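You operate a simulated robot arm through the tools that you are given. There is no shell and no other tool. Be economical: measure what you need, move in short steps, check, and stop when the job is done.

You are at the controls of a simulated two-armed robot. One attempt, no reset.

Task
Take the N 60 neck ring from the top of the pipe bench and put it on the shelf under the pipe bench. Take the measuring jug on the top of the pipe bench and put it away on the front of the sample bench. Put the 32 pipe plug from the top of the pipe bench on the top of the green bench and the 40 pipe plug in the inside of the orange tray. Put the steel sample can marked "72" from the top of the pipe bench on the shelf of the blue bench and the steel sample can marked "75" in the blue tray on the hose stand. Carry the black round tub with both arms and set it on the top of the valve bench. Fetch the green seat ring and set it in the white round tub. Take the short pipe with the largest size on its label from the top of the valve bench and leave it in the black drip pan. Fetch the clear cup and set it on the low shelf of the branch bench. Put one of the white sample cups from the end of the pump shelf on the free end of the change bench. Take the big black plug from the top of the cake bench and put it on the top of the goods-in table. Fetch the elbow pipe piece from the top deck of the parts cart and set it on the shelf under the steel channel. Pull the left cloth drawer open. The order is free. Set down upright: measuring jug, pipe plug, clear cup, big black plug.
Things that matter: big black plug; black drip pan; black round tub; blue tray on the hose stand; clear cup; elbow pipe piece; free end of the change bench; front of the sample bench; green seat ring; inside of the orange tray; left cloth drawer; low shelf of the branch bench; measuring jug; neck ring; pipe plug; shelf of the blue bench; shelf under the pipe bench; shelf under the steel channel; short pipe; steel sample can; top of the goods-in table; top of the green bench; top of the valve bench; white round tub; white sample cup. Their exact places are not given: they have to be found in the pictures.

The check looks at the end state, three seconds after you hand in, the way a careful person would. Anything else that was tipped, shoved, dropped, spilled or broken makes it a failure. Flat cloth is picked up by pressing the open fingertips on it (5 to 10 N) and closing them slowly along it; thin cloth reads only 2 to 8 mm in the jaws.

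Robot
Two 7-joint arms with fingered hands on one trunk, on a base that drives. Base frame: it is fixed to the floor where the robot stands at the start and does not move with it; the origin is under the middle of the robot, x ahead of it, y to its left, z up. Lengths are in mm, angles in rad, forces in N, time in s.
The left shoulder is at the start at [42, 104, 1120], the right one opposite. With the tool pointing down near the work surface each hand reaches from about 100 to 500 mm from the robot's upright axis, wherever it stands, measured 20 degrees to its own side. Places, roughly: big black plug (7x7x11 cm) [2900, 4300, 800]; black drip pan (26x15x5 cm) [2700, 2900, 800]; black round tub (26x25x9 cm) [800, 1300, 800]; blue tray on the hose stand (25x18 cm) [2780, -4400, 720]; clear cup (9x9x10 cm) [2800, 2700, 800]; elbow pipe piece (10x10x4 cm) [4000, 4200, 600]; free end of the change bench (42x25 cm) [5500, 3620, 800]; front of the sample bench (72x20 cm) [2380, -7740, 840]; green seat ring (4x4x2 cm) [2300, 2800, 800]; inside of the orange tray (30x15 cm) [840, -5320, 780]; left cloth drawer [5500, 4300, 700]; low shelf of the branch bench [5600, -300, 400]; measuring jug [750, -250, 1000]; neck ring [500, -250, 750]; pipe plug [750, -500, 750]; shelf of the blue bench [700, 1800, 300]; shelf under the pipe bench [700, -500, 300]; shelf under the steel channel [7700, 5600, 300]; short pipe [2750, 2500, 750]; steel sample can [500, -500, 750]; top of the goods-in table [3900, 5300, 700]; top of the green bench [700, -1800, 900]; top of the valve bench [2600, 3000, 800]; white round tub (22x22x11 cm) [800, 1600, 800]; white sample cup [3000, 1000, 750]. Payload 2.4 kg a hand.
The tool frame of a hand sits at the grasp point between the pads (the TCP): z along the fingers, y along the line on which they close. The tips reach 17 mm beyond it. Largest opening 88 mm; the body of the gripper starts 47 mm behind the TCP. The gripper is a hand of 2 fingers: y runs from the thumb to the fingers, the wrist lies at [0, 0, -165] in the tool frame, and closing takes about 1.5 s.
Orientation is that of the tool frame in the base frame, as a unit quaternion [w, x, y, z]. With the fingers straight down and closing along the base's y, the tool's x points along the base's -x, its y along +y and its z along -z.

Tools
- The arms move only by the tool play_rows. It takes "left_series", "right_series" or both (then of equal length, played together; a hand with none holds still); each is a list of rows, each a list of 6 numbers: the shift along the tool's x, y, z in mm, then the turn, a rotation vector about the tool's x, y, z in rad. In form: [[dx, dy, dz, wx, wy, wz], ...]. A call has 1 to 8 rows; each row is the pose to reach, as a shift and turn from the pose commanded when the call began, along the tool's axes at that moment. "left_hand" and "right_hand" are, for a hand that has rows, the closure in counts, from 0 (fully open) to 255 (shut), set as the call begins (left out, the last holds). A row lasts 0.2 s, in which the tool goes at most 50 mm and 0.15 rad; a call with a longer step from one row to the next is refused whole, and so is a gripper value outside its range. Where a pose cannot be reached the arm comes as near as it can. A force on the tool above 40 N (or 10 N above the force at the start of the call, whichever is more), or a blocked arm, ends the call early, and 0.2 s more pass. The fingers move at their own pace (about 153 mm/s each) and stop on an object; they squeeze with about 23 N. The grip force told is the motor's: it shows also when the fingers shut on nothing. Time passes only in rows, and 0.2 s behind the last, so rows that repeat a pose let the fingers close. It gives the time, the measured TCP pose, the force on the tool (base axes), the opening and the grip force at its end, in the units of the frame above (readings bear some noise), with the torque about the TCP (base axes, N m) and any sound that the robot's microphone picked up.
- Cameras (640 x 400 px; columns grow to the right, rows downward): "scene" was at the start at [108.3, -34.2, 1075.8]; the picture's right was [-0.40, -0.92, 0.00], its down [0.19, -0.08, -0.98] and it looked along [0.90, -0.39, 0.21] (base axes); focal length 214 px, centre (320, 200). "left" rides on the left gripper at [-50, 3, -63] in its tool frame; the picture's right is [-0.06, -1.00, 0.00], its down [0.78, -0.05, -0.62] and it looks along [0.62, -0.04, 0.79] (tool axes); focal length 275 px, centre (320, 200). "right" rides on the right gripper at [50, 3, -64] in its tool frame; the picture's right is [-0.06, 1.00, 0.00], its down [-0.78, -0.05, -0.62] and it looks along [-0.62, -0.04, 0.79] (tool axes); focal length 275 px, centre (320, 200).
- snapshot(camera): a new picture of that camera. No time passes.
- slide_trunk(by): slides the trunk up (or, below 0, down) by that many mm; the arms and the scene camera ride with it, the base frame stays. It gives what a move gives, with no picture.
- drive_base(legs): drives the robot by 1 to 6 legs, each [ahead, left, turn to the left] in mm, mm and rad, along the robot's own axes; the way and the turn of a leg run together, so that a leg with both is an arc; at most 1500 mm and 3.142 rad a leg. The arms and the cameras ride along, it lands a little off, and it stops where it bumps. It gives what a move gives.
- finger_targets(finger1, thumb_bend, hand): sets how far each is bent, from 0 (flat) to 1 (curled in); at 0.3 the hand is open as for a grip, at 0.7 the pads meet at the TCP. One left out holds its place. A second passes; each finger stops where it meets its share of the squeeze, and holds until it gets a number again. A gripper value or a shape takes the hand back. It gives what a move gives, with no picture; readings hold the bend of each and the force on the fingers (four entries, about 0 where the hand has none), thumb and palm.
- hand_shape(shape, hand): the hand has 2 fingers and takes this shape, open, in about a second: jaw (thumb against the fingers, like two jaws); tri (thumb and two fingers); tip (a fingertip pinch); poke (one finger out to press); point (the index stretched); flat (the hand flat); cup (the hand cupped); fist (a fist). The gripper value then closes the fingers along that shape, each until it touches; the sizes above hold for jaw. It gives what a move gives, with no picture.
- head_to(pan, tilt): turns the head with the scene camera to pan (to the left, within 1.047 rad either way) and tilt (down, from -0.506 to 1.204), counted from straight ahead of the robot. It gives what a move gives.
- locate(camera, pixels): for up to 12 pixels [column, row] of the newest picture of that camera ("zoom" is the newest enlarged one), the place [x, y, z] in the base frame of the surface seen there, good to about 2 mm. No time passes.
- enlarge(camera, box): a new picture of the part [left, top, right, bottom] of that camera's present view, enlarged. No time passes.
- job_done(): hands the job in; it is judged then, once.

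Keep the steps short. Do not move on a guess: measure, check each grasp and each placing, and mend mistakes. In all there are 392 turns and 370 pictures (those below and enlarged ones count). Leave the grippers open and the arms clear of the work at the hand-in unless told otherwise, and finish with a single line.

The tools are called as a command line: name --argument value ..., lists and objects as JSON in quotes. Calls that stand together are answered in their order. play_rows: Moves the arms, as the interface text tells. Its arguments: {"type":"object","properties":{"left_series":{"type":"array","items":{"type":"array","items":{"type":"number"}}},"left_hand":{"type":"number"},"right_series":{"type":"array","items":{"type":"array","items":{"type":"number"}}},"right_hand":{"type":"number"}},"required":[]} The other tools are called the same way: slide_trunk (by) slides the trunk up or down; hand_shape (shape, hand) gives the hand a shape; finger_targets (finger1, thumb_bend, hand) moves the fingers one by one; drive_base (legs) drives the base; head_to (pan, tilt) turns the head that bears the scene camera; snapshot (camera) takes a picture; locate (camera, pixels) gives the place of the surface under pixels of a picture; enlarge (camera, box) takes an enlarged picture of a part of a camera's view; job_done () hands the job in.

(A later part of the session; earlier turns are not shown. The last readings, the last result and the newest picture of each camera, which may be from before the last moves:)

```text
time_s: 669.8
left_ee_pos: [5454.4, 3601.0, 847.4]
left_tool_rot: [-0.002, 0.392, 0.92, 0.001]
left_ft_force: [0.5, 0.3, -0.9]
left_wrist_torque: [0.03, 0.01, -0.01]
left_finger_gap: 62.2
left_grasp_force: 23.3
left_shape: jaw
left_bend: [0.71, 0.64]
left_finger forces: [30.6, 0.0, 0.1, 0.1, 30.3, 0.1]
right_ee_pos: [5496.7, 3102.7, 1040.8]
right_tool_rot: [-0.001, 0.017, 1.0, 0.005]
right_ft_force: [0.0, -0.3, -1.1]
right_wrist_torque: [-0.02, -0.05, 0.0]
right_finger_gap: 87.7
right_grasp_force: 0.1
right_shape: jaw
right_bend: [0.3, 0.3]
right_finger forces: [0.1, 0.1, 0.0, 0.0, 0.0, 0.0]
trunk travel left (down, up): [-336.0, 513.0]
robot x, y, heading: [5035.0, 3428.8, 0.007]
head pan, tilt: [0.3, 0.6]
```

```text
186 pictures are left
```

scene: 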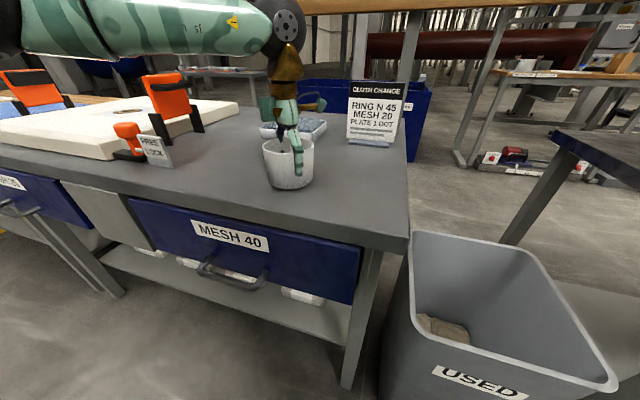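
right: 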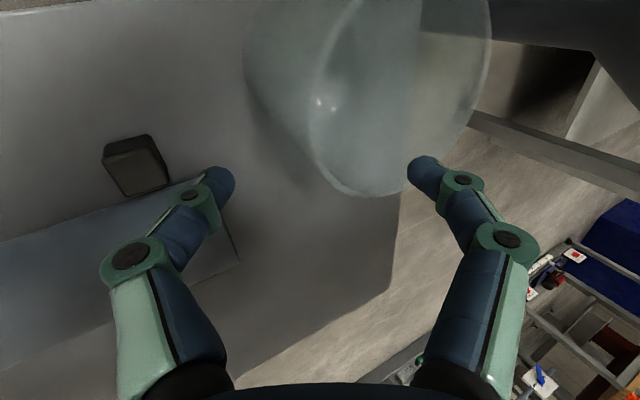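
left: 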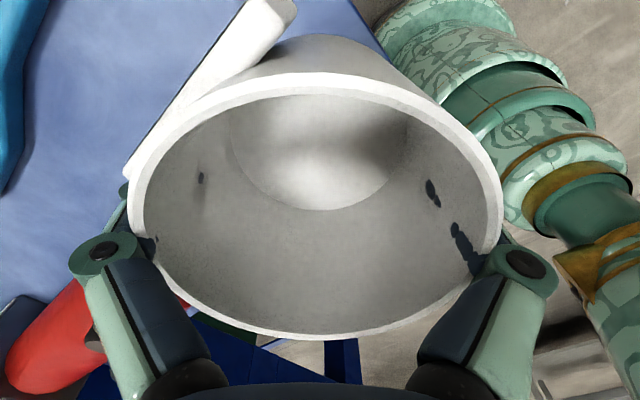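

Nearly down and level. I lower the last millimetres.

play_rows --left_series '[[0, 0, 3, 0, 0, 0], [0, 0, 6, 0, 0, 0], [0, 0, 8, 0, 0, 0]]'

```text
time_s: 670.6
left_ee_pos: [5453.8, 3599.7, 840.7]
left_tool_rot: [0.0, 0.391, 0.92, 0.001]
left_ft_force: [-0.5, -0.7, 18.3]
left_wrist_torque: [0.19, -0.22, 0.02]
left_finger_gap: 62.1
left_grasp_force: 23.0
left_shape: jaw
left_bend: [0.71, 0.65]
left_finger forces: [31.1, 0.0, 0.1, 0.1, 30.3, 0.0]
right_ee_pos: [5495.3, 3102.5, 1041.9]
right_tool_rot: [-0.001, 0.017, 1.0, 0.005]
right_ft_force: [-0.3, -0.4, 0.7]
right_wrist_torque: [0.0, 0.0, 0.01]
right_finger_gap: 87.9
right_grasp_force: 0.1
right_shape: jaw
right_bend: [0.3, 0.3]
right_finger forces: [0.1, 0.0, 0.0, 0.1, 0.0, 0.0]
trunk travel left (down, up): [-336.0, 513.0]
robot x, y, heading: [5037.4, 3428.9, 0.006]
head pan, tilt: [0.3, 0.6]
```

Contact. I open fully and rise straight up slowly.

play_rows --left_series '[[0, 0, -2, 0, 0, 0], [0, 0, -2, 0, 0, 0], [0, 0, -2, 0, 0, 0], [0, 0, -2, 0, 0, 0], [0, 0, -2, 0, 0, 0], [0, 0, -20, 0, 0, 0], [0, 0, -50, 0, 0, 0], [0, 0, -95, 0, 0, 0]]' --left_hand 0

snapshot --camera "scene"

```text
time_s: 672.4
left_ee_pos: [5452.4, 3603.3, 933.3]
left_tool_rot: [-0.002, 0.391, 0.92, 0.0]
left_ft_force: [0.3, 0.2, 0.6]
left_wrist_torque: [-0.02, -0.05, -0.02]
left_finger_gap: 87.8
left_grasp_force: 0.0
left_shape: jaw
left_bend: [0.27, 0.29]
left_finger forces: [4.9, 0.0, 0.0, 0.0, 5.0, 0.0]
right_ee_pos: [5495.9, 3101.6, 1041.0]
right_tool_rot: [-0.002, 0.016, 1.0, 0.005]
right_ft_force: [-0.6, 0.0, -0.4]
right_wrist_torque: [0.03, 0.02, -0.01]
right_finger_gap: 88.0
right_grasp_force: 0.0
right_shape: jaw
right_bend: [0.3, 0.3]
right_finger forces: [0.1, 0.0, 0.0, 0.0, 0.0, 0.0]
trunk travel left (down, up): [-336.0, 513.0]
robot x, y, heading: [5036.9, 3428.2, 0.002]
head pan, tilt: [0.3, 0.6]
```

```text
185 pictures are left
```

scene: 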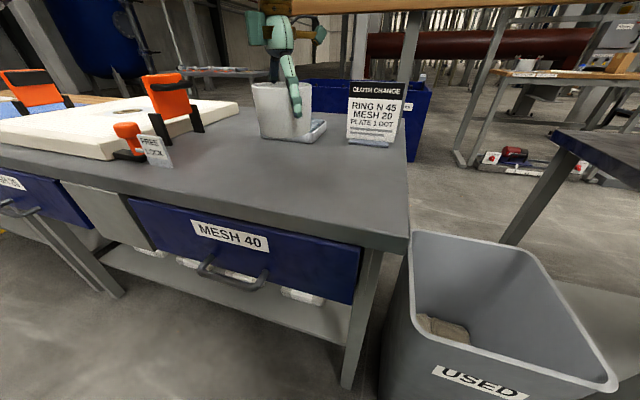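

The cup came up wedged between the open fingers (5 N). I set it down again and spread the fingers wider with finger targets.

play_rows --left_series '[[0, 0, 40, 0, 0, 0], [0, 0, 75, 0, 0, 0], [0, 0, 86, 0, 0, 0], [0, 0, 90, 0, 0, 0], [0, 0, 93, 0, 0, 0]]'

finger_targets --hand "left" --finger1 0.05 --thumb_bend 0.05

snapshot --camera "left"

snapshot --camera "scene"

```text
time_s: 673.6
left_ee_pos: [5454.8, 3601.8, 840.7]
left_tool_rot: [0.0, 0.392, 0.92, 0.001]
left_ft_force: [-0.7, -0.1, 19.9]
left_wrist_torque: [-0.07, 0.03, 0.05]
left_finger_gap: 87.4
left_grasp_force: 0.0
left_shape: jaw
left_bend: [0.27, 0.29]
left_finger forces: [8.1, 0.1, 0.0, 0.0, 9.9, 0.1]
right_ee_pos: [5495.3, 3102.0, 1042.0]
right_tool_rot: [-0.001, 0.016, 1.0, 0.005]
right_ft_force: [-0.6, 0.0, 0.4]
right_wrist_torque: [0.01, -0.02, -0.01]
right_finger_gap: 88.0
right_grasp_force: 0.0
right_shape: jaw
right_bend: [0.3, 0.3]
right_finger forces: [0.1, 0.0, 0.0, 0.1, 0.0, 0.0]
trunk travel left (down, up): [-336.0, 513.0]
robot x, y, heading: [5037.5, 3427.2, 0.01]
head pan, tilt: [0.3, 0.6]
```

```text
time_s: 674.6
left_ee_pos: [5453.6, 3600.9, 838.6]
left_tool_rot: [-0.001, 0.392, 0.92, 0.001]
left_ft_force: [-0.4, 0.2, 2.3]
left_wrist_torque: [0.01, -0.02, 0.01]
left_finger_gap: 115.3
left_grasp_force: 1.1
left_shape: fingers
left_bend: [0.05, 0.04]
left_finger forces: [0.9, 0.0, 0.1, 0.1, 1.1, 0.0]
right_ee_pos: [5495.6, 3101.6, 1041.9]
right_tool_rot: [-0.001, 0.016, 1.0, 0.006]
right_ft_force: [-0.2, -0.4, 0.5]
right_wrist_torque: [-0.01, -0.02, -0.02]
right_finger_gap: 88.0
right_grasp_force: 0.0
right_shape: jaw
right_bend: [0.3, 0.3]
right_finger forces: [0.0, 0.0, 0.1, 0.0, 0.0, 0.0]
trunk travel left (down, up): [-336.0, 513.0]
robot x, y, heading: [5034.6, 3427.5, 0.003]
head pan, tilt: [0.3, 0.6]
```

```text
184 pictures are left
```

left: 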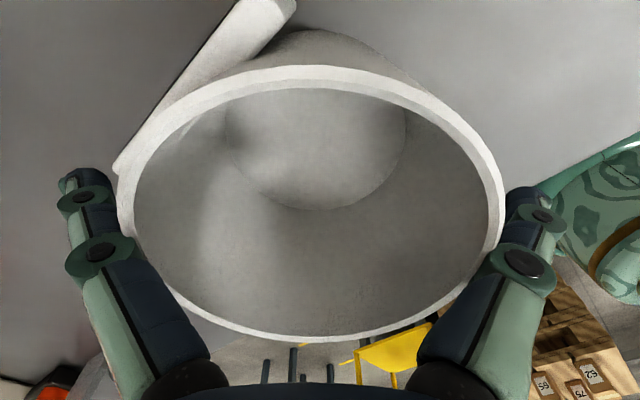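

```text
183 pictures are left
```

scene: 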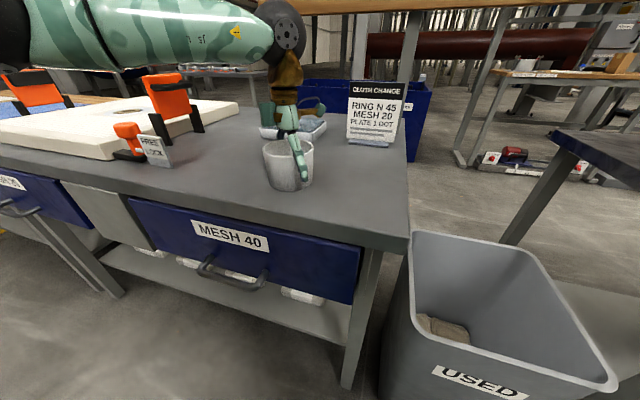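

Fingers are spread to 115 mm and clear. I rise straight up.

play_rows --left_series '[[0, 0, -15, 0, 0, 0], [0, 0, -40, 0, 0, 0], [0, 0, -85, 0, 0, 0], [0, 0, -130, 0, 0, 0], [0, 0, -170, 0, 0, 0]]'

snapshot --camera "scene"

```text
time_s: 675.8
left_ee_pos: [5452.9, 3601.5, 1010.3]
left_tool_rot: [-0.001, 0.391, 0.92, 0.001]
left_ft_force: [-0.2, 1.2, 0.6]
left_wrist_torque: [0.0, -0.04, 0.0]
left_finger_gap: 114.1
left_grasp_force: 0.0
left_shape: fingers
left_bend: [0.05, 0.05]
left_finger forces: [0.1, 0.2, 0.0, 0.1, 0.1, 0.0]
right_ee_pos: [5496.9, 3101.9, 1039.6]
right_tool_rot: [-0.002, 0.016, 1.0, 0.005]
right_ft_force: [-0.3, -0.7, -0.2]
right_wrist_torque: [-0.01, 0.02, 0.0]
right_finger_gap: 87.8
right_grasp_force: 0.0
right_shape: jaw
right_bend: [0.3, 0.3]
right_finger forces: [0.0, 0.1, 0.0, 0.0, 0.0, 0.0]
trunk travel left (down, up): [-336.0, 513.0]
robot x, y, heading: [5035.7, 3430.5, 0.0]
head pan, tilt: [0.3, 0.6]
```

```text
182 pictures are left
```

scene: 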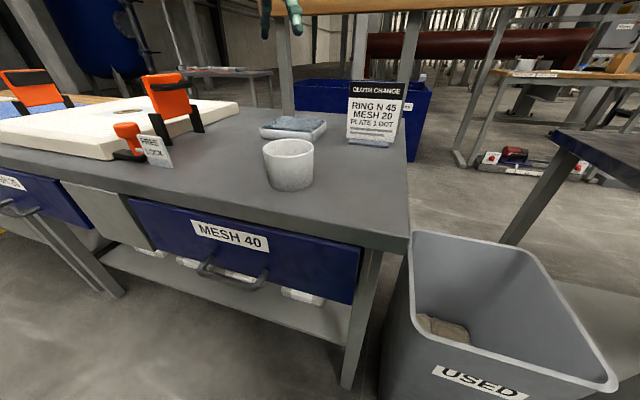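

The white cup stands at the free end. Next the left drawer (MESH 20). I back off, strafe left and look at its handle.

hand_shape --hand "left" --shape "jaw"

drive_base --legs '[[-200, 0, 0], [0, 950, 0]]'

head_to --pan -0.15 --tilt 0.6

snapshot --camera "scene"

```text
time_s: 676.7
left_ee_pos: [5453.3, 3601.6, 1009.4]
left_tool_rot: [-0.002, 0.391, 0.92, 0.001]
left_ft_force: [0.2, -0.1, -0.3]
left_wrist_torque: [0.0, 0.03, 0.02]
left_finger_gap: 88.0
left_grasp_force: 0.0
left_shape: jaw
left_bend: [0.3, 0.3]
left_finger forces: [0.0, 0.0, 0.0, 0.0, 0.0, 0.0]
right_ee_pos: [5495.7, 3102.3, 1042.6]
right_tool_rot: [-0.001, 0.017, 1.0, 0.006]
right_ft_force: [0.8, 0.2, -0.4]
right_wrist_torque: [0.01, 0.02, 0.0]
right_finger_gap: 88.1
right_grasp_force: 0.1
right_shape: jaw
right_bend: [0.3, 0.3]
right_finger forces: [0.0, 0.0, 0.0, 0.0, 0.1, 0.0]
trunk travel left (down, up): [-336.0, 513.0]
robot x, y, heading: [5037.2, 3428.2, 0.004]
head pan, tilt: [0.3, 0.6]
```

```text
time_s: 682.9
left_ee_pos: [5243.6, 4558.9, 1010.0]
left_tool_rot: [-0.002, 0.387, 0.922, 0.0]
left_ft_force: [-0.3, -0.5, -0.4]
left_wrist_torque: [-0.01, 0.02, 0.03]
left_finger_gap: 88.1
left_grasp_force: 0.0
left_shape: jaw
left_bend: [0.3, 0.3]
left_finger forces: [0.0, 0.1, 0.1, 0.0, 0.0, 0.0]
right_ee_pos: [5290.4, 4060.7, 1042.1]
right_tool_rot: [-0.002, 0.013, 1.0, 0.005]
right_ft_force: [0.1, 0.0, 0.5]
right_wrist_torque: [0.0, 0.0, 0.02]
right_finger_gap: 87.9
right_grasp_force: 0.0
right_shape: jaw
right_bend: [0.3, 0.3]
right_finger forces: [0.0, 0.0, 0.1, 0.0, 0.0, 0.1]
trunk travel left (down, up): [-336.0, 513.0]
robot x, y, heading: [4825.3, 4381.7, 0.012]
head pan, tilt: [0.3, 0.6]
```

```text
time_s: 683.8
left_ee_pos: [5243.2, 4558.9, 1010.7]
left_tool_rot: [-0.002, 0.388, 0.922, 0.001]
left_ft_force: [0.4, -0.1, -0.2]
left_wrist_torque: [-0.01, -0.03, -0.02]
left_finger_gap: 88.3
left_grasp_force: 0.0
left_shape: jaw
left_bend: [0.3, 0.3]
left_finger forces: [0.0, 0.0, 0.0, 0.0, 0.1, 0.0]
right_ee_pos: [5290.1, 4060.2, 1041.4]
right_tool_rot: [-0.002, 0.013, 1.0, 0.005]
right_ft_force: [0.8, -0.7, -0.5]
right_wrist_torque: [-0.01, -0.01, -0.02]
right_finger_gap: 87.9
right_grasp_force: 0.1
right_shape: jaw
right_bend: [0.3, 0.3]
right_finger forces: [0.0, 0.1, 0.0, 0.1, 0.0, 0.1]
trunk travel left (down, up): [-336.0, 513.0]
robot x, y, heading: [4823.9, 4384.5, 0.013]
head pan, tilt: [-0.15, 0.6]
```

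```text
181 pictures are left
```

scene: 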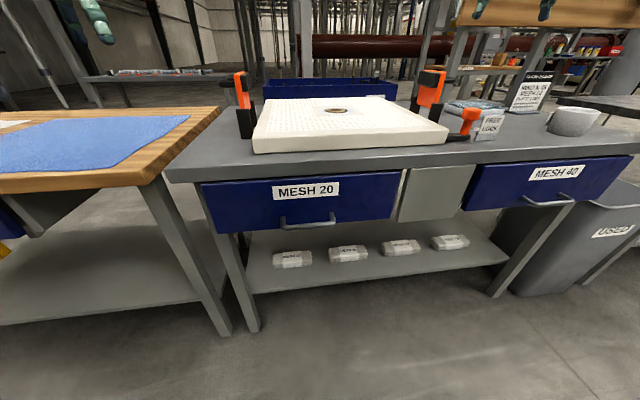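

enlarge --camera "scene" --box '[240, 150, 380, 250]'

locate --camera "zoom" --pixels '[[310, 345], [230, 350], [390, 338], [310, 335], [310, 355], [205, 305], [310, 290], [310, 180], [330, 90], [300, 380]]'

```text
4.00 times, centred on (310, 200) of scene
```

zoom: 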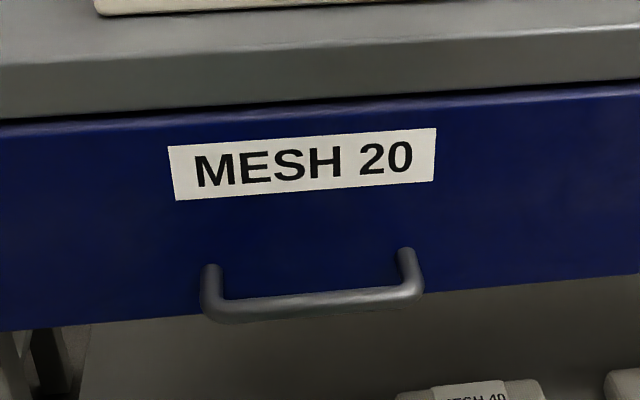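

```text
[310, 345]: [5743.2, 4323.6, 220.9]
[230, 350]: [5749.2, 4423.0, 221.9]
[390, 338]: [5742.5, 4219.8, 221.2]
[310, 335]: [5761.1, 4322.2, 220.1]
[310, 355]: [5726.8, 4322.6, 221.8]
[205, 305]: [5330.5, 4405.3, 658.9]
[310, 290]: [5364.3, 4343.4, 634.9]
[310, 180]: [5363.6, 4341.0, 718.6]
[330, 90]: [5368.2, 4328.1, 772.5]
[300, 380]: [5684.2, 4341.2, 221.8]
```

Handle bar: x≈5328, y 4298–4405, z≈657, ~30 mm gap to the drawer face at x 5364. I'll hook both fingertips behind the bar from above with slight pitch and pull by driving back. First raise the left hand and lower the trunk 200.

play_rows --left_series '[[0, 0, -45, 0, 0, 0], [0, 0, -90, 0, 0, 0], [0, 0, -135, 0, 0, 0], [0, 0, -160, 0, 0, 0]]' --right_series '[[5, 0, 0, 0, -0.09, 0], [10, 0, 0, 0, -0.18, 0], [15, 0, 0, 0, -0.27, 0], [20, 0, 0, 0, -0.35, 0]]' --right_hand 110

slide_trunk --by -200

drive_base --legs '[[0, 255, -0.013], [40, 0, 0]]'

head_to --pan -0.4 --tilt 0.6

snapshot --camera "scene"

```text
time_s: 684.8
left_ee_pos: [5242.7, 4558.7, 1172.9]
left_tool_rot: [-0.002, 0.388, 0.922, 0.0]
left_ft_force: [0.5, 0.7, -1.1]
left_wrist_torque: [-0.01, -0.01, 0.01]
left_finger_gap: 88.3
left_grasp_force: 0.1
left_shape: jaw
left_bend: [0.3, 0.3]
left_finger forces: [0.0, 0.0, 0.1, 0.0, 0.0, 0.0]
right_ee_pos: [5270.4, 4062.7, 1041.6]
right_tool_rot: [0.173, 0.013, 0.985, 0.003]
right_ft_force: [-0.4, 0.6, -0.4]
right_wrist_torque: [0.01, 0.03, 0.02]
right_finger_gap: 50.5
right_grasp_force: 0.0
right_shape: jaw
right_bend: [0.72, 0.7]
right_finger forces: [0.1, 0.0, 0.0, 0.0, 0.0, 0.0]
trunk travel left (down, up): [-336.0, 513.0]
robot x, y, heading: [4829.3, 4381.1, 0.012]
head pan, tilt: [-0.15, 0.6]
```

```text
time_s: 687.0
left_ee_pos: [5243.8, 4558.2, 969.7]
left_tool_rot: [-0.001, 0.388, 0.922, 0.001]
left_ft_force: [0.3, -0.2, -0.7]
left_wrist_torque: [0.0, 0.0, 0.0]
left_finger_gap: 87.9
left_grasp_force: 0.0
left_shape: jaw
left_bend: [0.3, 0.3]
left_finger forces: [0.1, 0.1, 0.1, 0.0, 0.0, 0.0]
right_ee_pos: [5270.1, 4061.3, 840.7]
right_tool_rot: [0.173, 0.013, 0.985, 0.003]
right_ft_force: [0.9, 0.2, 0.7]
right_wrist_torque: [-0.02, 0.03, 0.0]
right_finger_gap: 50.4
right_grasp_force: 0.1
right_shape: jaw
right_bend: [0.72, 0.7]
right_finger forces: [0.0, 0.0, 0.1, 0.1, 0.1, 0.0]
trunk travel left (down, up): [-136.0, 713.0]
robot x, y, heading: [4828.9, 4381.1, 0.01]
head pan, tilt: [-0.15, 0.6]
```

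```text
time_s: 689.3
left_ee_pos: [5283.4, 4811.8, 969.9]
left_tool_rot: [-0.002, 0.391, 0.92, 0.001]
left_ft_force: [0.1, -0.7, 0.9]
left_wrist_torque: [-0.01, 0.0, -0.01]
left_finger_gap: 87.9
left_grasp_force: 0.0
left_shape: jaw
left_bend: [0.3, 0.3]
left_finger forces: [0.0, 0.0, 0.0, 0.1, 0.0, 0.0]
right_ee_pos: [5307.5, 4312.6, 841.4]
right_tool_rot: [0.173, 0.017, 0.985, 0.002]
right_ft_force: [-0.3, -0.3, 0.7]
right_wrist_torque: [0.04, 0.0, -0.01]
right_finger_gap: 50.4
right_grasp_force: 0.0
right_shape: jaw
right_bend: [0.72, 0.7]
right_finger forces: [0.1, 0.0, 0.0, 0.0, 0.0, 0.0]
trunk travel left (down, up): [-136.0, 713.0]
robot x, y, heading: [4862.1, 4637.0, 0.005]
head pan, tilt: [-0.15, 0.6]
```

```text
time_s: 690.1
left_ee_pos: [5284.3, 4811.1, 969.5]
left_tool_rot: [-0.002, 0.391, 0.92, 0.001]
left_ft_force: [-0.1, -0.6, 0.1]
left_wrist_torque: [0.0, 0.0, 0.01]
left_finger_gap: 88.2
left_grasp_force: 0.0
left_shape: jaw
left_bend: [0.3, 0.3]
left_finger forces: [0.0, 0.0, 0.0, 0.0, 0.1, 0.0]
right_ee_pos: [5306.5, 4312.1, 840.6]
right_tool_rot: [0.172, 0.016, 0.985, 0.002]
right_ft_force: [-0.3, -0.9, -0.5]
right_wrist_torque: [0.0, -0.01, 0.02]
right_finger_gap: 50.8
right_grasp_force: 0.1
right_shape: jaw
right_bend: [0.72, 0.7]
right_finger forces: [0.0, 0.0, 0.1, 0.1, 0.0, 0.0]
trunk travel left (down, up): [-136.0, 713.0]
robot x, y, heading: [4866.6, 4638.2, 0.01]
head pan, tilt: [-0.4, 0.6]
```

```text
179 pictures are left
```

scene: 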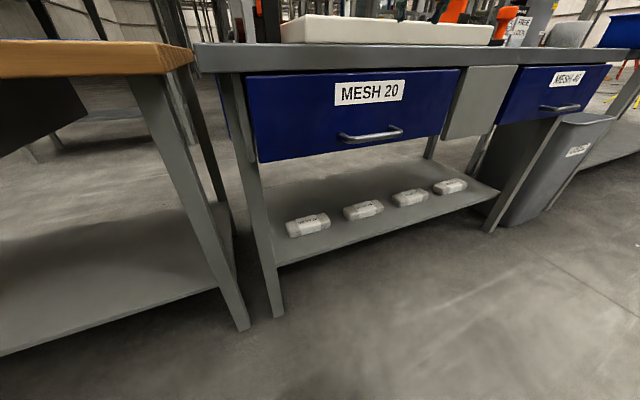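

locate --camera "scene" --pixels '[[370, 137], [355, 138], [390, 134], [341, 135], [401, 130], [370, 125], [300, 70], [370, 133]]'

enlarge --camera "scene" --box '[310, 90, 430, 160]'

```text
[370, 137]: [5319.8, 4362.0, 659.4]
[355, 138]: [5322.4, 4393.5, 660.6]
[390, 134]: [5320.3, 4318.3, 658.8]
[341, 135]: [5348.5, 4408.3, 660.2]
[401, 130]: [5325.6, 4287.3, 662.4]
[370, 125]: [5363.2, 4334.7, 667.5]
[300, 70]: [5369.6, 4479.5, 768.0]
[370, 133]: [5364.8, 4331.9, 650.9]
```

```text
5.33 times, centred on (370, 125) of scene
```

zoom: 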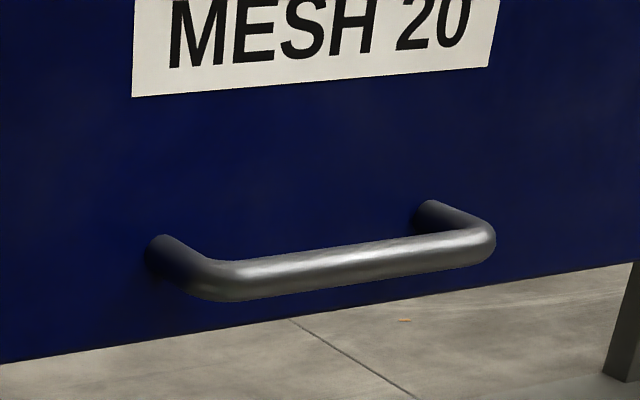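

Bar centre ≈(5325, 4350, 659), 33 mm gap behind. I move above it on the approach line.

play_rows --right_series '[[8, 13, 30, 0, 0, 0], [16, 26, 60, 0, 0, 0], [24, 38, 89, 0, 0, 0]]'

snapshot --camera "right"

snapshot --camera "scene"

```text
time_s: 690.9
left_ee_pos: [5283.9, 4811.4, 970.8]
left_tool_rot: [-0.001, 0.39, 0.921, 0.001]
left_ft_force: [-0.3, -0.2, -0.2]
left_wrist_torque: [-0.02, 0.0, 0.01]
left_finger_gap: 87.9
left_grasp_force: 0.1
left_shape: jaw
left_bend: [0.3, 0.3]
left_finger forces: [0.0, 0.1, 0.0, 0.0, 0.0, 0.0]
right_ee_pos: [5317.3, 4351.1, 749.1]
right_tool_rot: [0.173, 0.018, 0.985, 0.002]
right_ft_force: [0.0, -1.1, -0.8]
right_wrist_torque: [0.0, 0.01, 0.0]
right_finger_gap: 50.5
right_grasp_force: 0.0
right_shape: jaw
right_bend: [0.72, 0.7]
right_finger forces: [0.1, 0.0, 0.0, 0.1, 0.0, 0.0]
trunk travel left (down, up): [-136.0, 713.0]
robot x, y, heading: [4867.6, 4636.2, 0.012]
head pan, tilt: [-0.4, 0.6]
```

```text
177 pictures are left
```

right: 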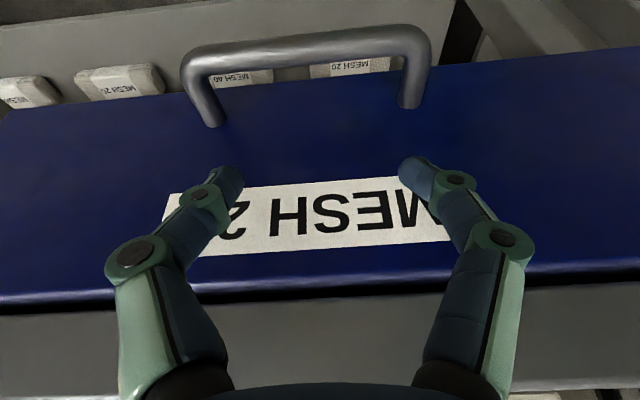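

```text
176 pictures are left
```

scene: 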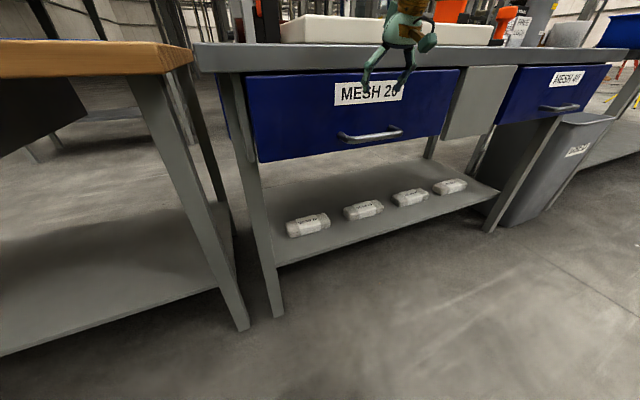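

Aligned. I push in 88 mm along the tool axis behind the bar.

play_rows --right_series '[[3, 0, 25, 0, 0, 0], [4, 0, 50, 0, 0, 0], [4, 0, 72, 0, 0, 0], [4, 0, 88, 0, 0, 0]]'

snapshot --camera "right"

enlarge --camera "scene" --box '[290, 30, 450, 160]'

```text
time_s: 691.9
left_ee_pos: [5285.1, 4810.5, 970.1]
left_tool_rot: [-0.002, 0.391, 0.92, 0.001]
left_ft_force: [0.5, -0.5, -0.2]
left_wrist_torque: [-0.02, 0.0, 0.02]
left_finger_gap: 88.1
left_grasp_force: 0.1
left_shape: jaw
left_bend: [0.3, 0.3]
left_finger forces: [0.0, 0.0, 0.0, 0.0, 0.0, 0.0]
right_ee_pos: [5344.4, 4351.7, 664.6]
right_tool_rot: [0.173, 0.017, 0.985, 0.002]
right_ft_force: [-0.7, 0.6, -1.1]
right_wrist_torque: [0.0, 0.04, 0.0]
right_finger_gap: 50.7
right_grasp_force: 0.0
right_shape: jaw
right_bend: [0.72, 0.7]
right_finger forces: [0.0, 0.1, 0.0, 0.0, 0.0, 0.0]
trunk travel left (down, up): [-136.0, 713.0]
robot x, y, heading: [4867.7, 4636.6, 0.001]
head pan, tilt: [-0.4, 0.6]
```

```text
175 pictures are left
```

right: 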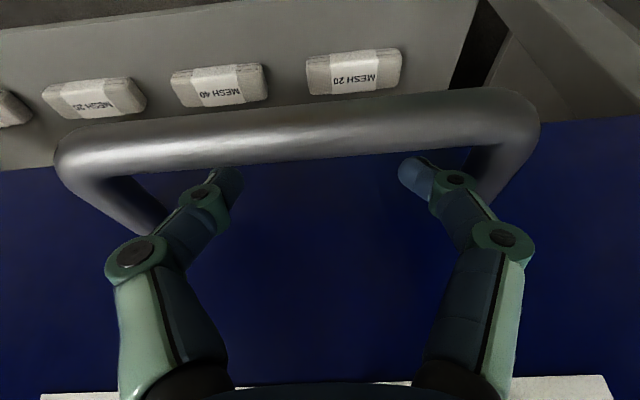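

```text
3.08 times, centred on (370, 95) of scene
```

zoom: 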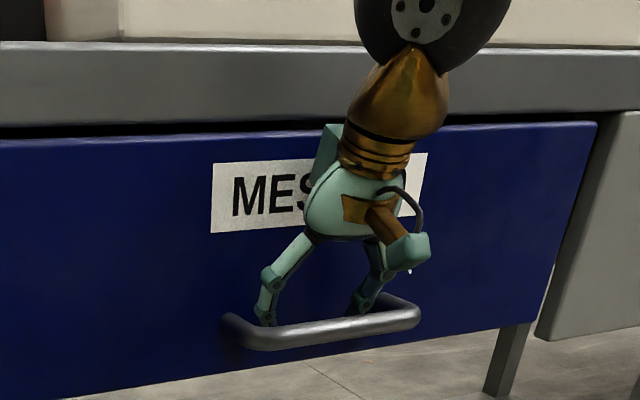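

Both fingertips are behind the bar. I go 7 mm deeper and pull back 80 mm with the arm.

play_rows --right_series '[[2, 0, 6.5, 0, 0, 0], [20, 0, 0, 0, 0, 0], [39, 0, -7, 0, 0, 0], [58, 0, -14, 0, 0, 0], [77, 0, -21, 0, 0, 0]]'

enlarge --camera "scene" --box '[260, 30, 480, 180]'

```text
time_s: 693.1
left_ee_pos: [5283.9, 4809.6, 970.3]
left_tool_rot: [-0.002, 0.391, 0.92, 0.001]
left_ft_force: [0.0, 0.3, 0.1]
left_wrist_torque: [0.0, 0.01, -0.01]
left_finger_gap: 87.9
left_grasp_force: 0.0
left_shape: jaw
left_bend: [0.3, 0.3]
left_finger forces: [0.1, 0.0, 0.0, 0.0, 0.0, 0.0]
right_ee_pos: [5263.5, 4354.2, 659.9]
right_tool_rot: [0.174, 0.017, 0.985, 0.002]
right_ft_force: [0.1, -2.7, 1.3]
right_wrist_torque: [0.0, 0.0, 0.03]
right_finger_gap: 48.9
right_grasp_force: 0.1
right_shape: jaw
right_bend: [0.72, 0.7]
right_finger forces: [1.4, 0.0, 0.1, 0.1, 0.1, 0.0]
trunk travel left (down, up): [-136.0, 713.0]
robot x, y, heading: [4866.2, 4637.9, 0.006]
head pan, tilt: [-0.4, 0.6]
```

```text
2.67 times, centred on (370, 105) of scene
```

zoom: 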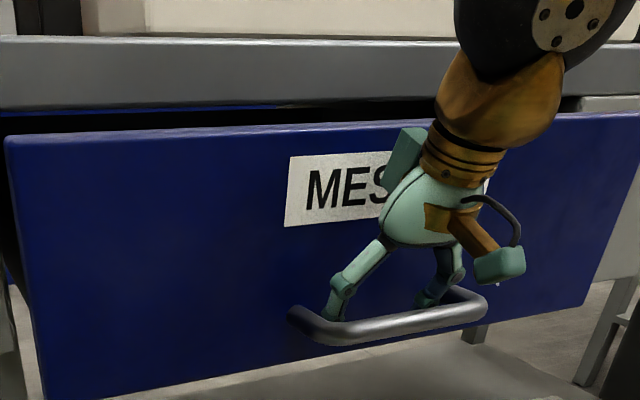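

The drawer is opening. I pull further by driving back 170 mm.

drive_base --legs '[[-170, 0, 0]]'

snapshot --camera "scene"

```text
time_s: 694.5
left_ee_pos: [5120.9, 4807.7, 969.2]
left_tool_rot: [-0.001, 0.394, 0.919, 0.0]
left_ft_force: [-0.2, 0.0, 0.6]
left_wrist_torque: [0.0, 0.0, -0.03]
left_finger_gap: 88.3
left_grasp_force: 0.0
left_shape: jaw
left_bend: [0.3, 0.3]
left_finger forces: [0.0, 0.0, 0.0, 0.0, 0.0, 0.0]
right_ee_pos: [5096.1, 4352.0, 659.5]
right_tool_rot: [0.173, 0.02, 0.985, 0.001]
right_ft_force: [-0.2, 0.0, 0.7]
right_wrist_torque: [-0.03, 0.0, 0.0]
right_finger_gap: 49.5
right_grasp_force: 0.1
right_shape: jaw
right_bend: [0.72, 0.7]
right_finger forces: [0.1, 0.0, 0.1, 0.0, 0.0, 0.1]
trunk travel left (down, up): [-136.0, 713.0]
robot x, y, heading: [4701.4, 4636.5, -0.003]
head pan, tilt: [-0.4, 0.6]
```

```text
172 pictures are left
```

scene: 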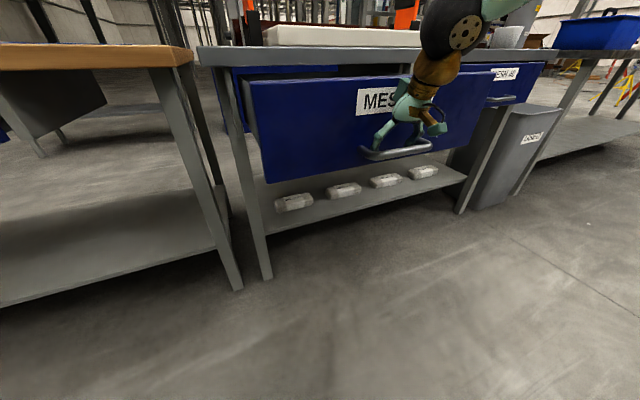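

locate --camera "scene" --pixels '[[300, 120], [380, 155], [470, 110], [300, 72]]'

play_rows --right_series '[[0, 0, -15, 0, 0, 0], [0, 0, -35, 0, 0, 0], [0, 0, -70, 0, 0, 0], [20, 0, -110, 0, 0, 0], [40, 0, -150, 0, 0, 0]]'

snapshot --camera "scene"

```text
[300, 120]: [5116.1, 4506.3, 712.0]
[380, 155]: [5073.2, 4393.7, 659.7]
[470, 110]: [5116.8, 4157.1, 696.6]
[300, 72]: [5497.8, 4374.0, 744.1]
```

```text
time_s: 695.7
left_ee_pos: [5119.5, 4806.9, 969.8]
left_tool_rot: [-0.002, 0.394, 0.919, 0.001]
left_ft_force: [0.2, -0.1, -0.3]
left_wrist_torque: [0.01, 0.0, 0.0]
left_finger_gap: 88.0
left_grasp_force: 0.0
left_shape: jaw
left_bend: [0.3, 0.3]
left_finger forces: [0.0, 0.1, 0.0, 0.1, 0.1, 0.0]
right_ee_pos: [5012.3, 4351.5, 787.0]
right_tool_rot: [0.171, 0.019, 0.985, 0.003]
right_ft_force: [-0.9, -1.0, 0.2]
right_wrist_torque: [-0.01, 0.02, -0.01]
right_finger_gap: 49.6
right_grasp_force: 0.1
right_shape: jaw
right_bend: [0.72, 0.7]
right_finger forces: [0.0, 0.0, 0.1, 0.0, 0.1, 0.0]
right hand out of reach, approached as far as the arm can: row 5
trunk travel left (down, up): [-136.0, 713.0]
robot x, y, heading: [4705.2, 4635.0, 0.001]
head pan, tilt: [-0.4, 0.6]
```

```text
171 pictures are left
```

scene: 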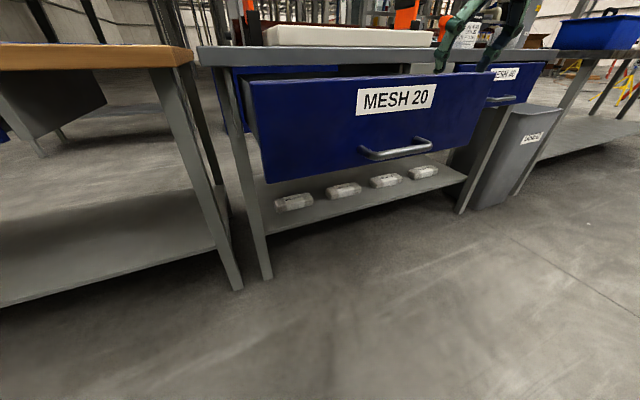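

The drawer is open by ~250 mm. Next the elbow on the parts cart. I raise the right hand, back off a little and turn to face west.

play_rows --right_series '[[0, 0, -30, 0, 0.09, 0], [0, 0, -60, 0, 0.18, 0], [0, 0, -90, 0, 0.27, 0], [0, 0, -110, 0, 0.346, 0]]' --right_hand 0

slide_trunk --by 200

drive_base --legs '[[-120, 0, 0], [0, 0, 1.57], [0, 0, 1.57]]'

head_to --pan 0.2 --tilt 0.5

snapshot --camera "scene"

```text
time_s: 696.7
left_ee_pos: [5118.7, 4807.4, 970.2]
left_tool_rot: [-0.001, 0.394, 0.919, 0.001]
left_ft_force: [-0.6, 0.4, 0.4]
left_wrist_torque: [-0.02, -0.01, -0.02]
left_finger_gap: 88.0
left_grasp_force: 0.1
left_shape: jaw
left_bend: [0.3, 0.3]
left_finger forces: [0.0, 0.1, 0.1, 0.0, 0.1, 0.1]
right_ee_pos: [4971.2, 4354.9, 891.3]
right_tool_rot: [0.0, 0.019, 1.0, 0.006]
right_ft_force: [-0.4, 0.3, 0.3]
right_wrist_torque: [-0.02, -0.01, -0.04]
right_finger_gap: 88.0
right_grasp_force: 0.1
right_shape: jaw
right_bend: [0.3, 0.3]
right_finger forces: [0.0, 0.1, 0.0, 0.0, 0.0, 0.0]
trunk travel left (down, up): [-136.0, 713.0]
robot x, y, heading: [4702.6, 4634.2, -0.001]
head pan, tilt: [-0.4, 0.6]
```

```text
time_s: 698.9
left_ee_pos: [5119.8, 4806.8, 1169.9]
left_tool_rot: [-0.002, 0.394, 0.919, 0.0]
left_ft_force: [-0.5, 0.1, 0.0]
left_wrist_torque: [0.01, 0.0, -0.05]
left_finger_gap: 87.5
left_grasp_force: 0.2
left_shape: jaw
left_bend: [0.3, 0.3]
left_finger forces: [0.0, 0.1, 0.0, 0.0, 0.0, 0.0]
right_ee_pos: [4973.5, 4352.0, 1090.2]
right_tool_rot: [0.0, 0.02, 1.0, 0.005]
right_ft_force: [-0.1, 0.8, 0.1]
right_wrist_torque: [0.01, 0.03, 0.0]
right_finger_gap: 87.8
right_grasp_force: 0.0
right_shape: jaw
right_bend: [0.3, 0.3]
right_finger forces: [0.0, 0.0, 0.0, 0.0, 0.0, 0.0]
trunk travel left (down, up): [-336.0, 513.0]
robot x, y, heading: [4701.9, 4638.2, 0.001]
head pan, tilt: [-0.4, 0.6]
```

```text
time_s: 707.8
left_ee_pos: [4163.9, 4456.2, 1169.6]
left_tool_rot: [0.001, 0.924, -0.383, 0.001]
left_ft_force: [-0.4, 0.1, 0.5]
left_wrist_torque: [-0.01, 0.01, 0.0]
left_finger_gap: 88.3
left_grasp_force: 0.0
left_shape: jaw
left_bend: [0.3, 0.3]
left_finger forces: [0.0, 0.0, 0.0, 0.1, 0.0, 0.0]
right_ee_pos: [4298.3, 4915.7, 1090.3]
right_tool_rot: [0.005, 1.0, -0.007, 0.0]
right_ft_force: [-0.2, -0.2, -0.1]
right_wrist_torque: [-0.01, -0.03, 0.0]
right_finger_gap: 87.8
right_grasp_force: 0.1
right_shape: jaw
right_bend: [0.3, 0.3]
right_finger forces: [0.0, 0.1, 0.0, 0.0, 0.0, 0.1]
trunk travel left (down, up): [-336.0, 513.0]
robot x, y, heading: [4578.8, 4637.9, -3.122]
head pan, tilt: [-0.4, 0.6]
```

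```text
time_s: 708.8
left_ee_pos: [4163.7, 4454.8, 1169.7]
left_tool_rot: [0.001, 0.924, -0.382, 0.003]
left_ft_force: [-1.1, -0.4, 0.4]
left_wrist_torque: [-0.01, -0.04, 0.03]
left_finger_gap: 88.0
left_grasp_force: 0.1
left_shape: jaw
left_bend: [0.3, 0.3]
left_finger forces: [0.0, 0.0, 0.1, 0.0, 0.0, 0.0]
right_ee_pos: [4299.0, 4913.8, 1090.4]
right_tool_rot: [0.005, 1.0, -0.007, -0.001]
right_ft_force: [0.3, 0.1, -0.1]
right_wrist_torque: [0.02, 0.0, -0.02]
right_finger_gap: 87.6
right_grasp_force: 0.0
right_shape: jaw
right_bend: [0.3, 0.3]
right_finger forces: [0.0, 0.0, 0.0, 0.1, 0.0, 0.1]
trunk travel left (down, up): [-336.0, 513.0]
robot x, y, heading: [4579.2, 4636.9, -3.118]
head pan, tilt: [0.201, 0.499]
```

```text
170 pictures are left
```

scene: 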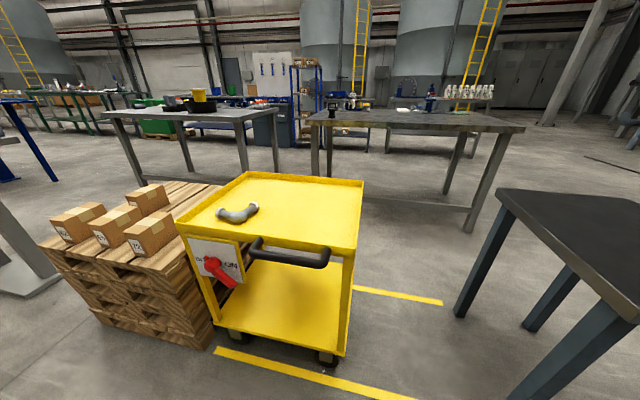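

The elbow lies on the yellow cart's top at (237,212). I zoom and measure.

enlarge --camera "scene" --box '[170, 160, 380, 290]'

locate --camera "scene" --pixels '[[237, 215], [220, 213], [252, 209], [240, 225], [345, 245], [190, 232], [362, 185], [245, 178], [290, 262], [500, 190], [635, 300], [210, 262]]'

```text
3.05 times, centred on (275, 225) of scene
```

zoom: 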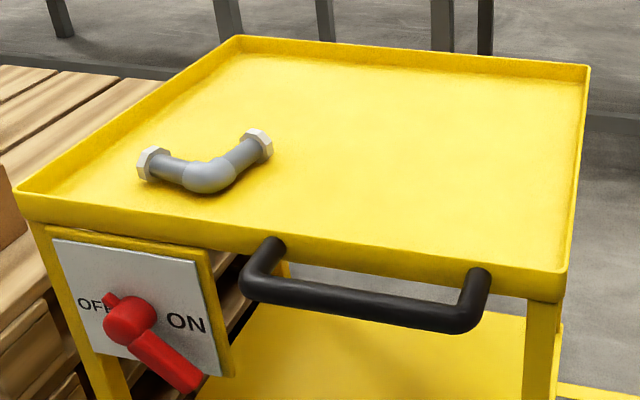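

```text
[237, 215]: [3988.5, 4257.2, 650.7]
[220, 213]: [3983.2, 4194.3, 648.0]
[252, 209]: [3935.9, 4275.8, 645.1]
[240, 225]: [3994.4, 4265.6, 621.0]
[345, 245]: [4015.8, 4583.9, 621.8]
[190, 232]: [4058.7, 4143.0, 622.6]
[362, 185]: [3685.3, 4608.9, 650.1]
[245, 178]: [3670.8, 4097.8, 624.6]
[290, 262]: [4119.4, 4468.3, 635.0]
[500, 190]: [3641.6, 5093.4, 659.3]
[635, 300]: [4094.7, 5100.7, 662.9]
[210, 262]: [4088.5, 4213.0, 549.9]
```

Elbow bend at ≈(3985,4253), deck z≈620, pipe top ≈650. I bring the left hand above it: drive 184 ahead, 205 left, and lower the trunk 220.

drive_base --legs '[[184, 205, -0.023]]'

slide_trunk --by -220

play_rows --left_series '[[0, 0, 40, 0, 0, 0.08], [0, 0, 80, 0, 0, 0.16], [0, 0, 120, 0, 0, 0.235], [0, 0, 150, 0, 0, 0.235]]'

snapshot --camera "left"

```text
time_s: 710.8
left_ee_pos: [3984.1, 4253.5, 1169.5]
left_tool_rot: [0.0, 0.92, -0.392, 0.002]
left_ft_force: [0.2, 0.6, -0.6]
left_wrist_torque: [-0.01, 0.06, -0.01]
left_finger_gap: 88.1
left_grasp_force: 0.0
left_shape: jaw
left_bend: [0.3, 0.3]
left_finger forces: [0.0, 0.0, 0.1, 0.0, 0.0, 0.0]
right_ee_pos: [4126.3, 4712.6, 1090.8]
right_tool_rot: [0.005, 1.0, -0.018, 0.001]
right_ft_force: [-0.3, -0.6, 0.4]
right_wrist_torque: [0.01, 0.03, 0.01]
right_finger_gap: 88.0
right_grasp_force: 0.0
right_shape: jaw
right_bend: [0.3, 0.3]
right_finger forces: [0.1, 0.0, 0.0, 0.1, 0.0, 0.0]
trunk travel left (down, up): [-336.0, 513.0]
robot x, y, heading: [4401.0, 4429.5, -3.138]
head pan, tilt: [0.201, 0.499]
```

```text
time_s: 713.1
left_ee_pos: [3984.3, 4256.0, 950.0]
left_tool_rot: [0.001, 0.92, -0.393, 0.002]
left_ft_force: [-0.5, 0.0, -0.2]
left_wrist_torque: [0.0, 0.01, 0.02]
left_finger_gap: 88.1
left_grasp_force: 0.0
left_shape: jaw
left_bend: [0.3, 0.3]
left_finger forces: [0.0, 0.0, 0.0, 0.0, 0.0, 0.0]
right_ee_pos: [4127.0, 4711.7, 870.1]
right_tool_rot: [0.005, 1.0, -0.018, 0.0]
right_ft_force: [-0.1, 0.6, -0.1]
right_wrist_torque: [0.02, -0.01, 0.0]
right_finger_gap: 88.0
right_grasp_force: 0.1
right_shape: jaw
right_bend: [0.3, 0.3]
right_finger forces: [0.0, 0.0, 0.1, 0.1, 0.0, 0.1]
trunk travel left (down, up): [-116.0, 733.0]
robot x, y, heading: [4400.5, 4430.3, -3.139]
head pan, tilt: [0.201, 0.499]
```

```text
time_s: 714.1
left_ee_pos: [3984.2, 4256.2, 798.2]
left_tool_rot: [-0.001, 0.868, -0.497, 0.001]
left_ft_force: [-0.2, 0.0, 0.2]
left_wrist_torque: [-0.01, -0.01, 0.02]
left_finger_gap: 87.9
left_grasp_force: 0.1
left_shape: jaw
left_bend: [0.3, 0.3]
left_finger forces: [0.0, 0.0, 0.0, 0.0, 0.0, 0.1]
right_ee_pos: [4127.1, 4713.0, 871.8]
right_tool_rot: [0.006, 1.0, -0.018, -0.001]
right_ft_force: [-0.8, 0.4, -0.5]
right_wrist_torque: [0.02, -0.01, -0.01]
right_finger_gap: 87.8
right_grasp_force: 0.0
right_shape: jaw
right_bend: [0.3, 0.3]
right_finger forces: [0.0, 0.0, 0.0, 0.1, 0.0, 0.1]
trunk travel left (down, up): [-116.0, 733.0]
robot x, y, heading: [4399.4, 4430.7, -3.137]
head pan, tilt: [0.201, 0.499]
```

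```text
168 pictures are left
```

left: 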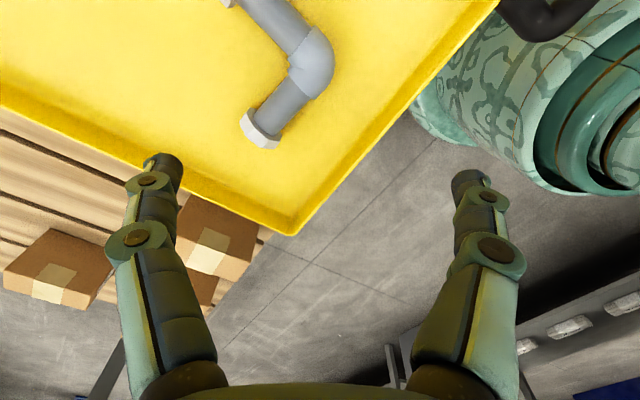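

locate --camera "left" --pixels '[[314, 62], [332, 62], [292, 70], [285, 100], [280, 25], [262, 128], [300, 45], [230, 5]]'

```text
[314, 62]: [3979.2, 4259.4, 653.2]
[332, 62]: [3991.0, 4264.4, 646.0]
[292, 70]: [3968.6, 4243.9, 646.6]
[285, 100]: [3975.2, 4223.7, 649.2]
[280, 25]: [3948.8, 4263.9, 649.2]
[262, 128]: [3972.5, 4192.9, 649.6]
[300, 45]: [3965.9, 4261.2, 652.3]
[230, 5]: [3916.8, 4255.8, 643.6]
```

The elbow's legs run along -x and -y from the bend (3978,4254); top 653. I return the yaw to 45°, lower onto the bend to z≈648 and close.

play_rows --left_series '[[0, 3, 40, 0, 0, -0.08], [-1, 6, 80, 0, 0, -0.16], [-1, 6, 115, 0, 0, -0.235], [-1, 6, 140, 0, 0, -0.235], [-1, 6, 150, 0, 0, -0.235]]'

snapshot --camera "left"

```text
time_s: 715.3
left_ee_pos: [3979.5, 4252.9, 649.9]
left_tool_rot: [0.0, 0.92, -0.392, 0.001]
left_ft_force: [0.5, 0.2, -0.1]
left_wrist_torque: [0.02, 0.0, 0.03]
left_finger_gap: 87.9
left_grasp_force: 0.1
left_shape: jaw
left_bend: [0.3, 0.3]
left_finger forces: [0.0, 0.0, 0.0, 0.0, 0.1, 0.0]
right_ee_pos: [4127.3, 4712.5, 870.7]
right_tool_rot: [0.005, 1.0, -0.017, 0.0]
right_ft_force: [-0.4, 0.2, 0.5]
right_wrist_torque: [0.02, 0.0, 0.02]
right_finger_gap: 88.2
right_grasp_force: 0.0
right_shape: jaw
right_bend: [0.3, 0.3]
right_finger forces: [0.0, 0.1, 0.0, 0.0, 0.0, 0.1]
trunk travel left (down, up): [-116.0, 733.0]
robot x, y, heading: [4397.6, 4427.4, -3.141]
head pan, tilt: [0.201, 0.499]
```

```text
167 pictures are left
```

left: 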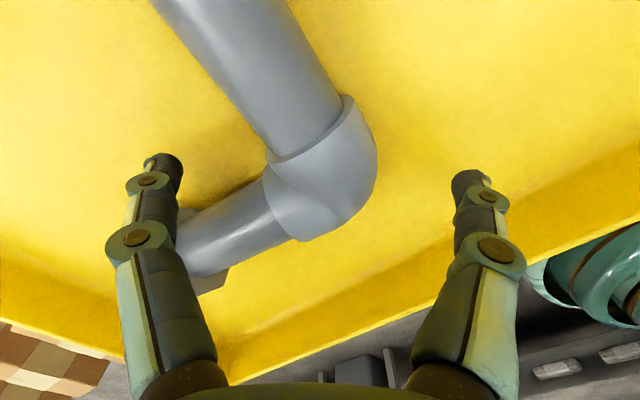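

The inner finger points into the inner corner. I close and lift.

play_rows --left_series '[[0, 0, 0, 0, 0, 0], [0, 0, 0, 0, 0, 0], [0, 0, 0, 0, 0, 0], [0, 0, 0, 0, 0, 0], [0, 0, 0, 0, 0, 0], [0, 0, 0, 0, 0, 0], [0, 0, -20, 0, 0, 0], [0, 0, -60, 0, 0, 0]]' --left_hand 255

snapshot --camera "left"

```text
time_s: 717.1
left_ee_pos: [3979.6, 4252.2, 712.0]
left_tool_rot: [0.001, 0.92, -0.392, 0.001]
left_ft_force: [-0.5, -0.4, -1.1]
left_wrist_torque: [-0.01, -0.01, -0.02]
left_finger_gap: 26.0
left_grasp_force: 23.4
left_shape: jaw
left_bend: [0.74, 0.7]
left_finger forces: [23.2, 0.0, 0.1, 0.1, 20.3, 0.0]
right_ee_pos: [4127.3, 4711.9, 871.7]
right_tool_rot: [0.005, 1.0, -0.017, 0.0]
right_ft_force: [-0.2, 0.0, -0.1]
right_wrist_torque: [0.03, 0.01, 0.01]
right_finger_gap: 88.0
right_grasp_force: 0.0
right_shape: jaw
right_bend: [0.3, 0.3]
right_finger forces: [0.0, 0.0, 0.0, 0.0, 0.0, 0.0]
trunk travel left (down, up): [-116.0, 733.0]
robot x, y, heading: [4401.1, 4431.8, -3.142]
head pan, tilt: [0.201, 0.499]
```

```text
166 pictures are left
```

left: 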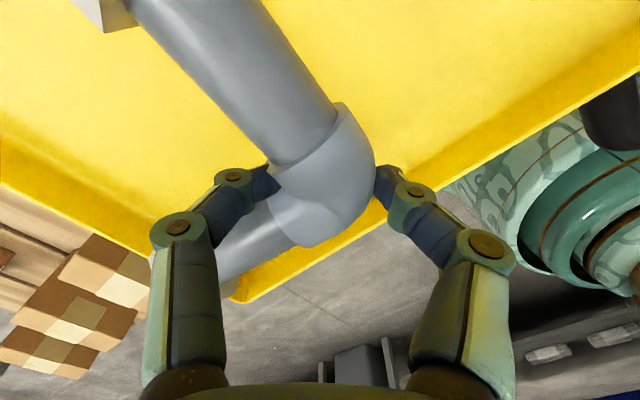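

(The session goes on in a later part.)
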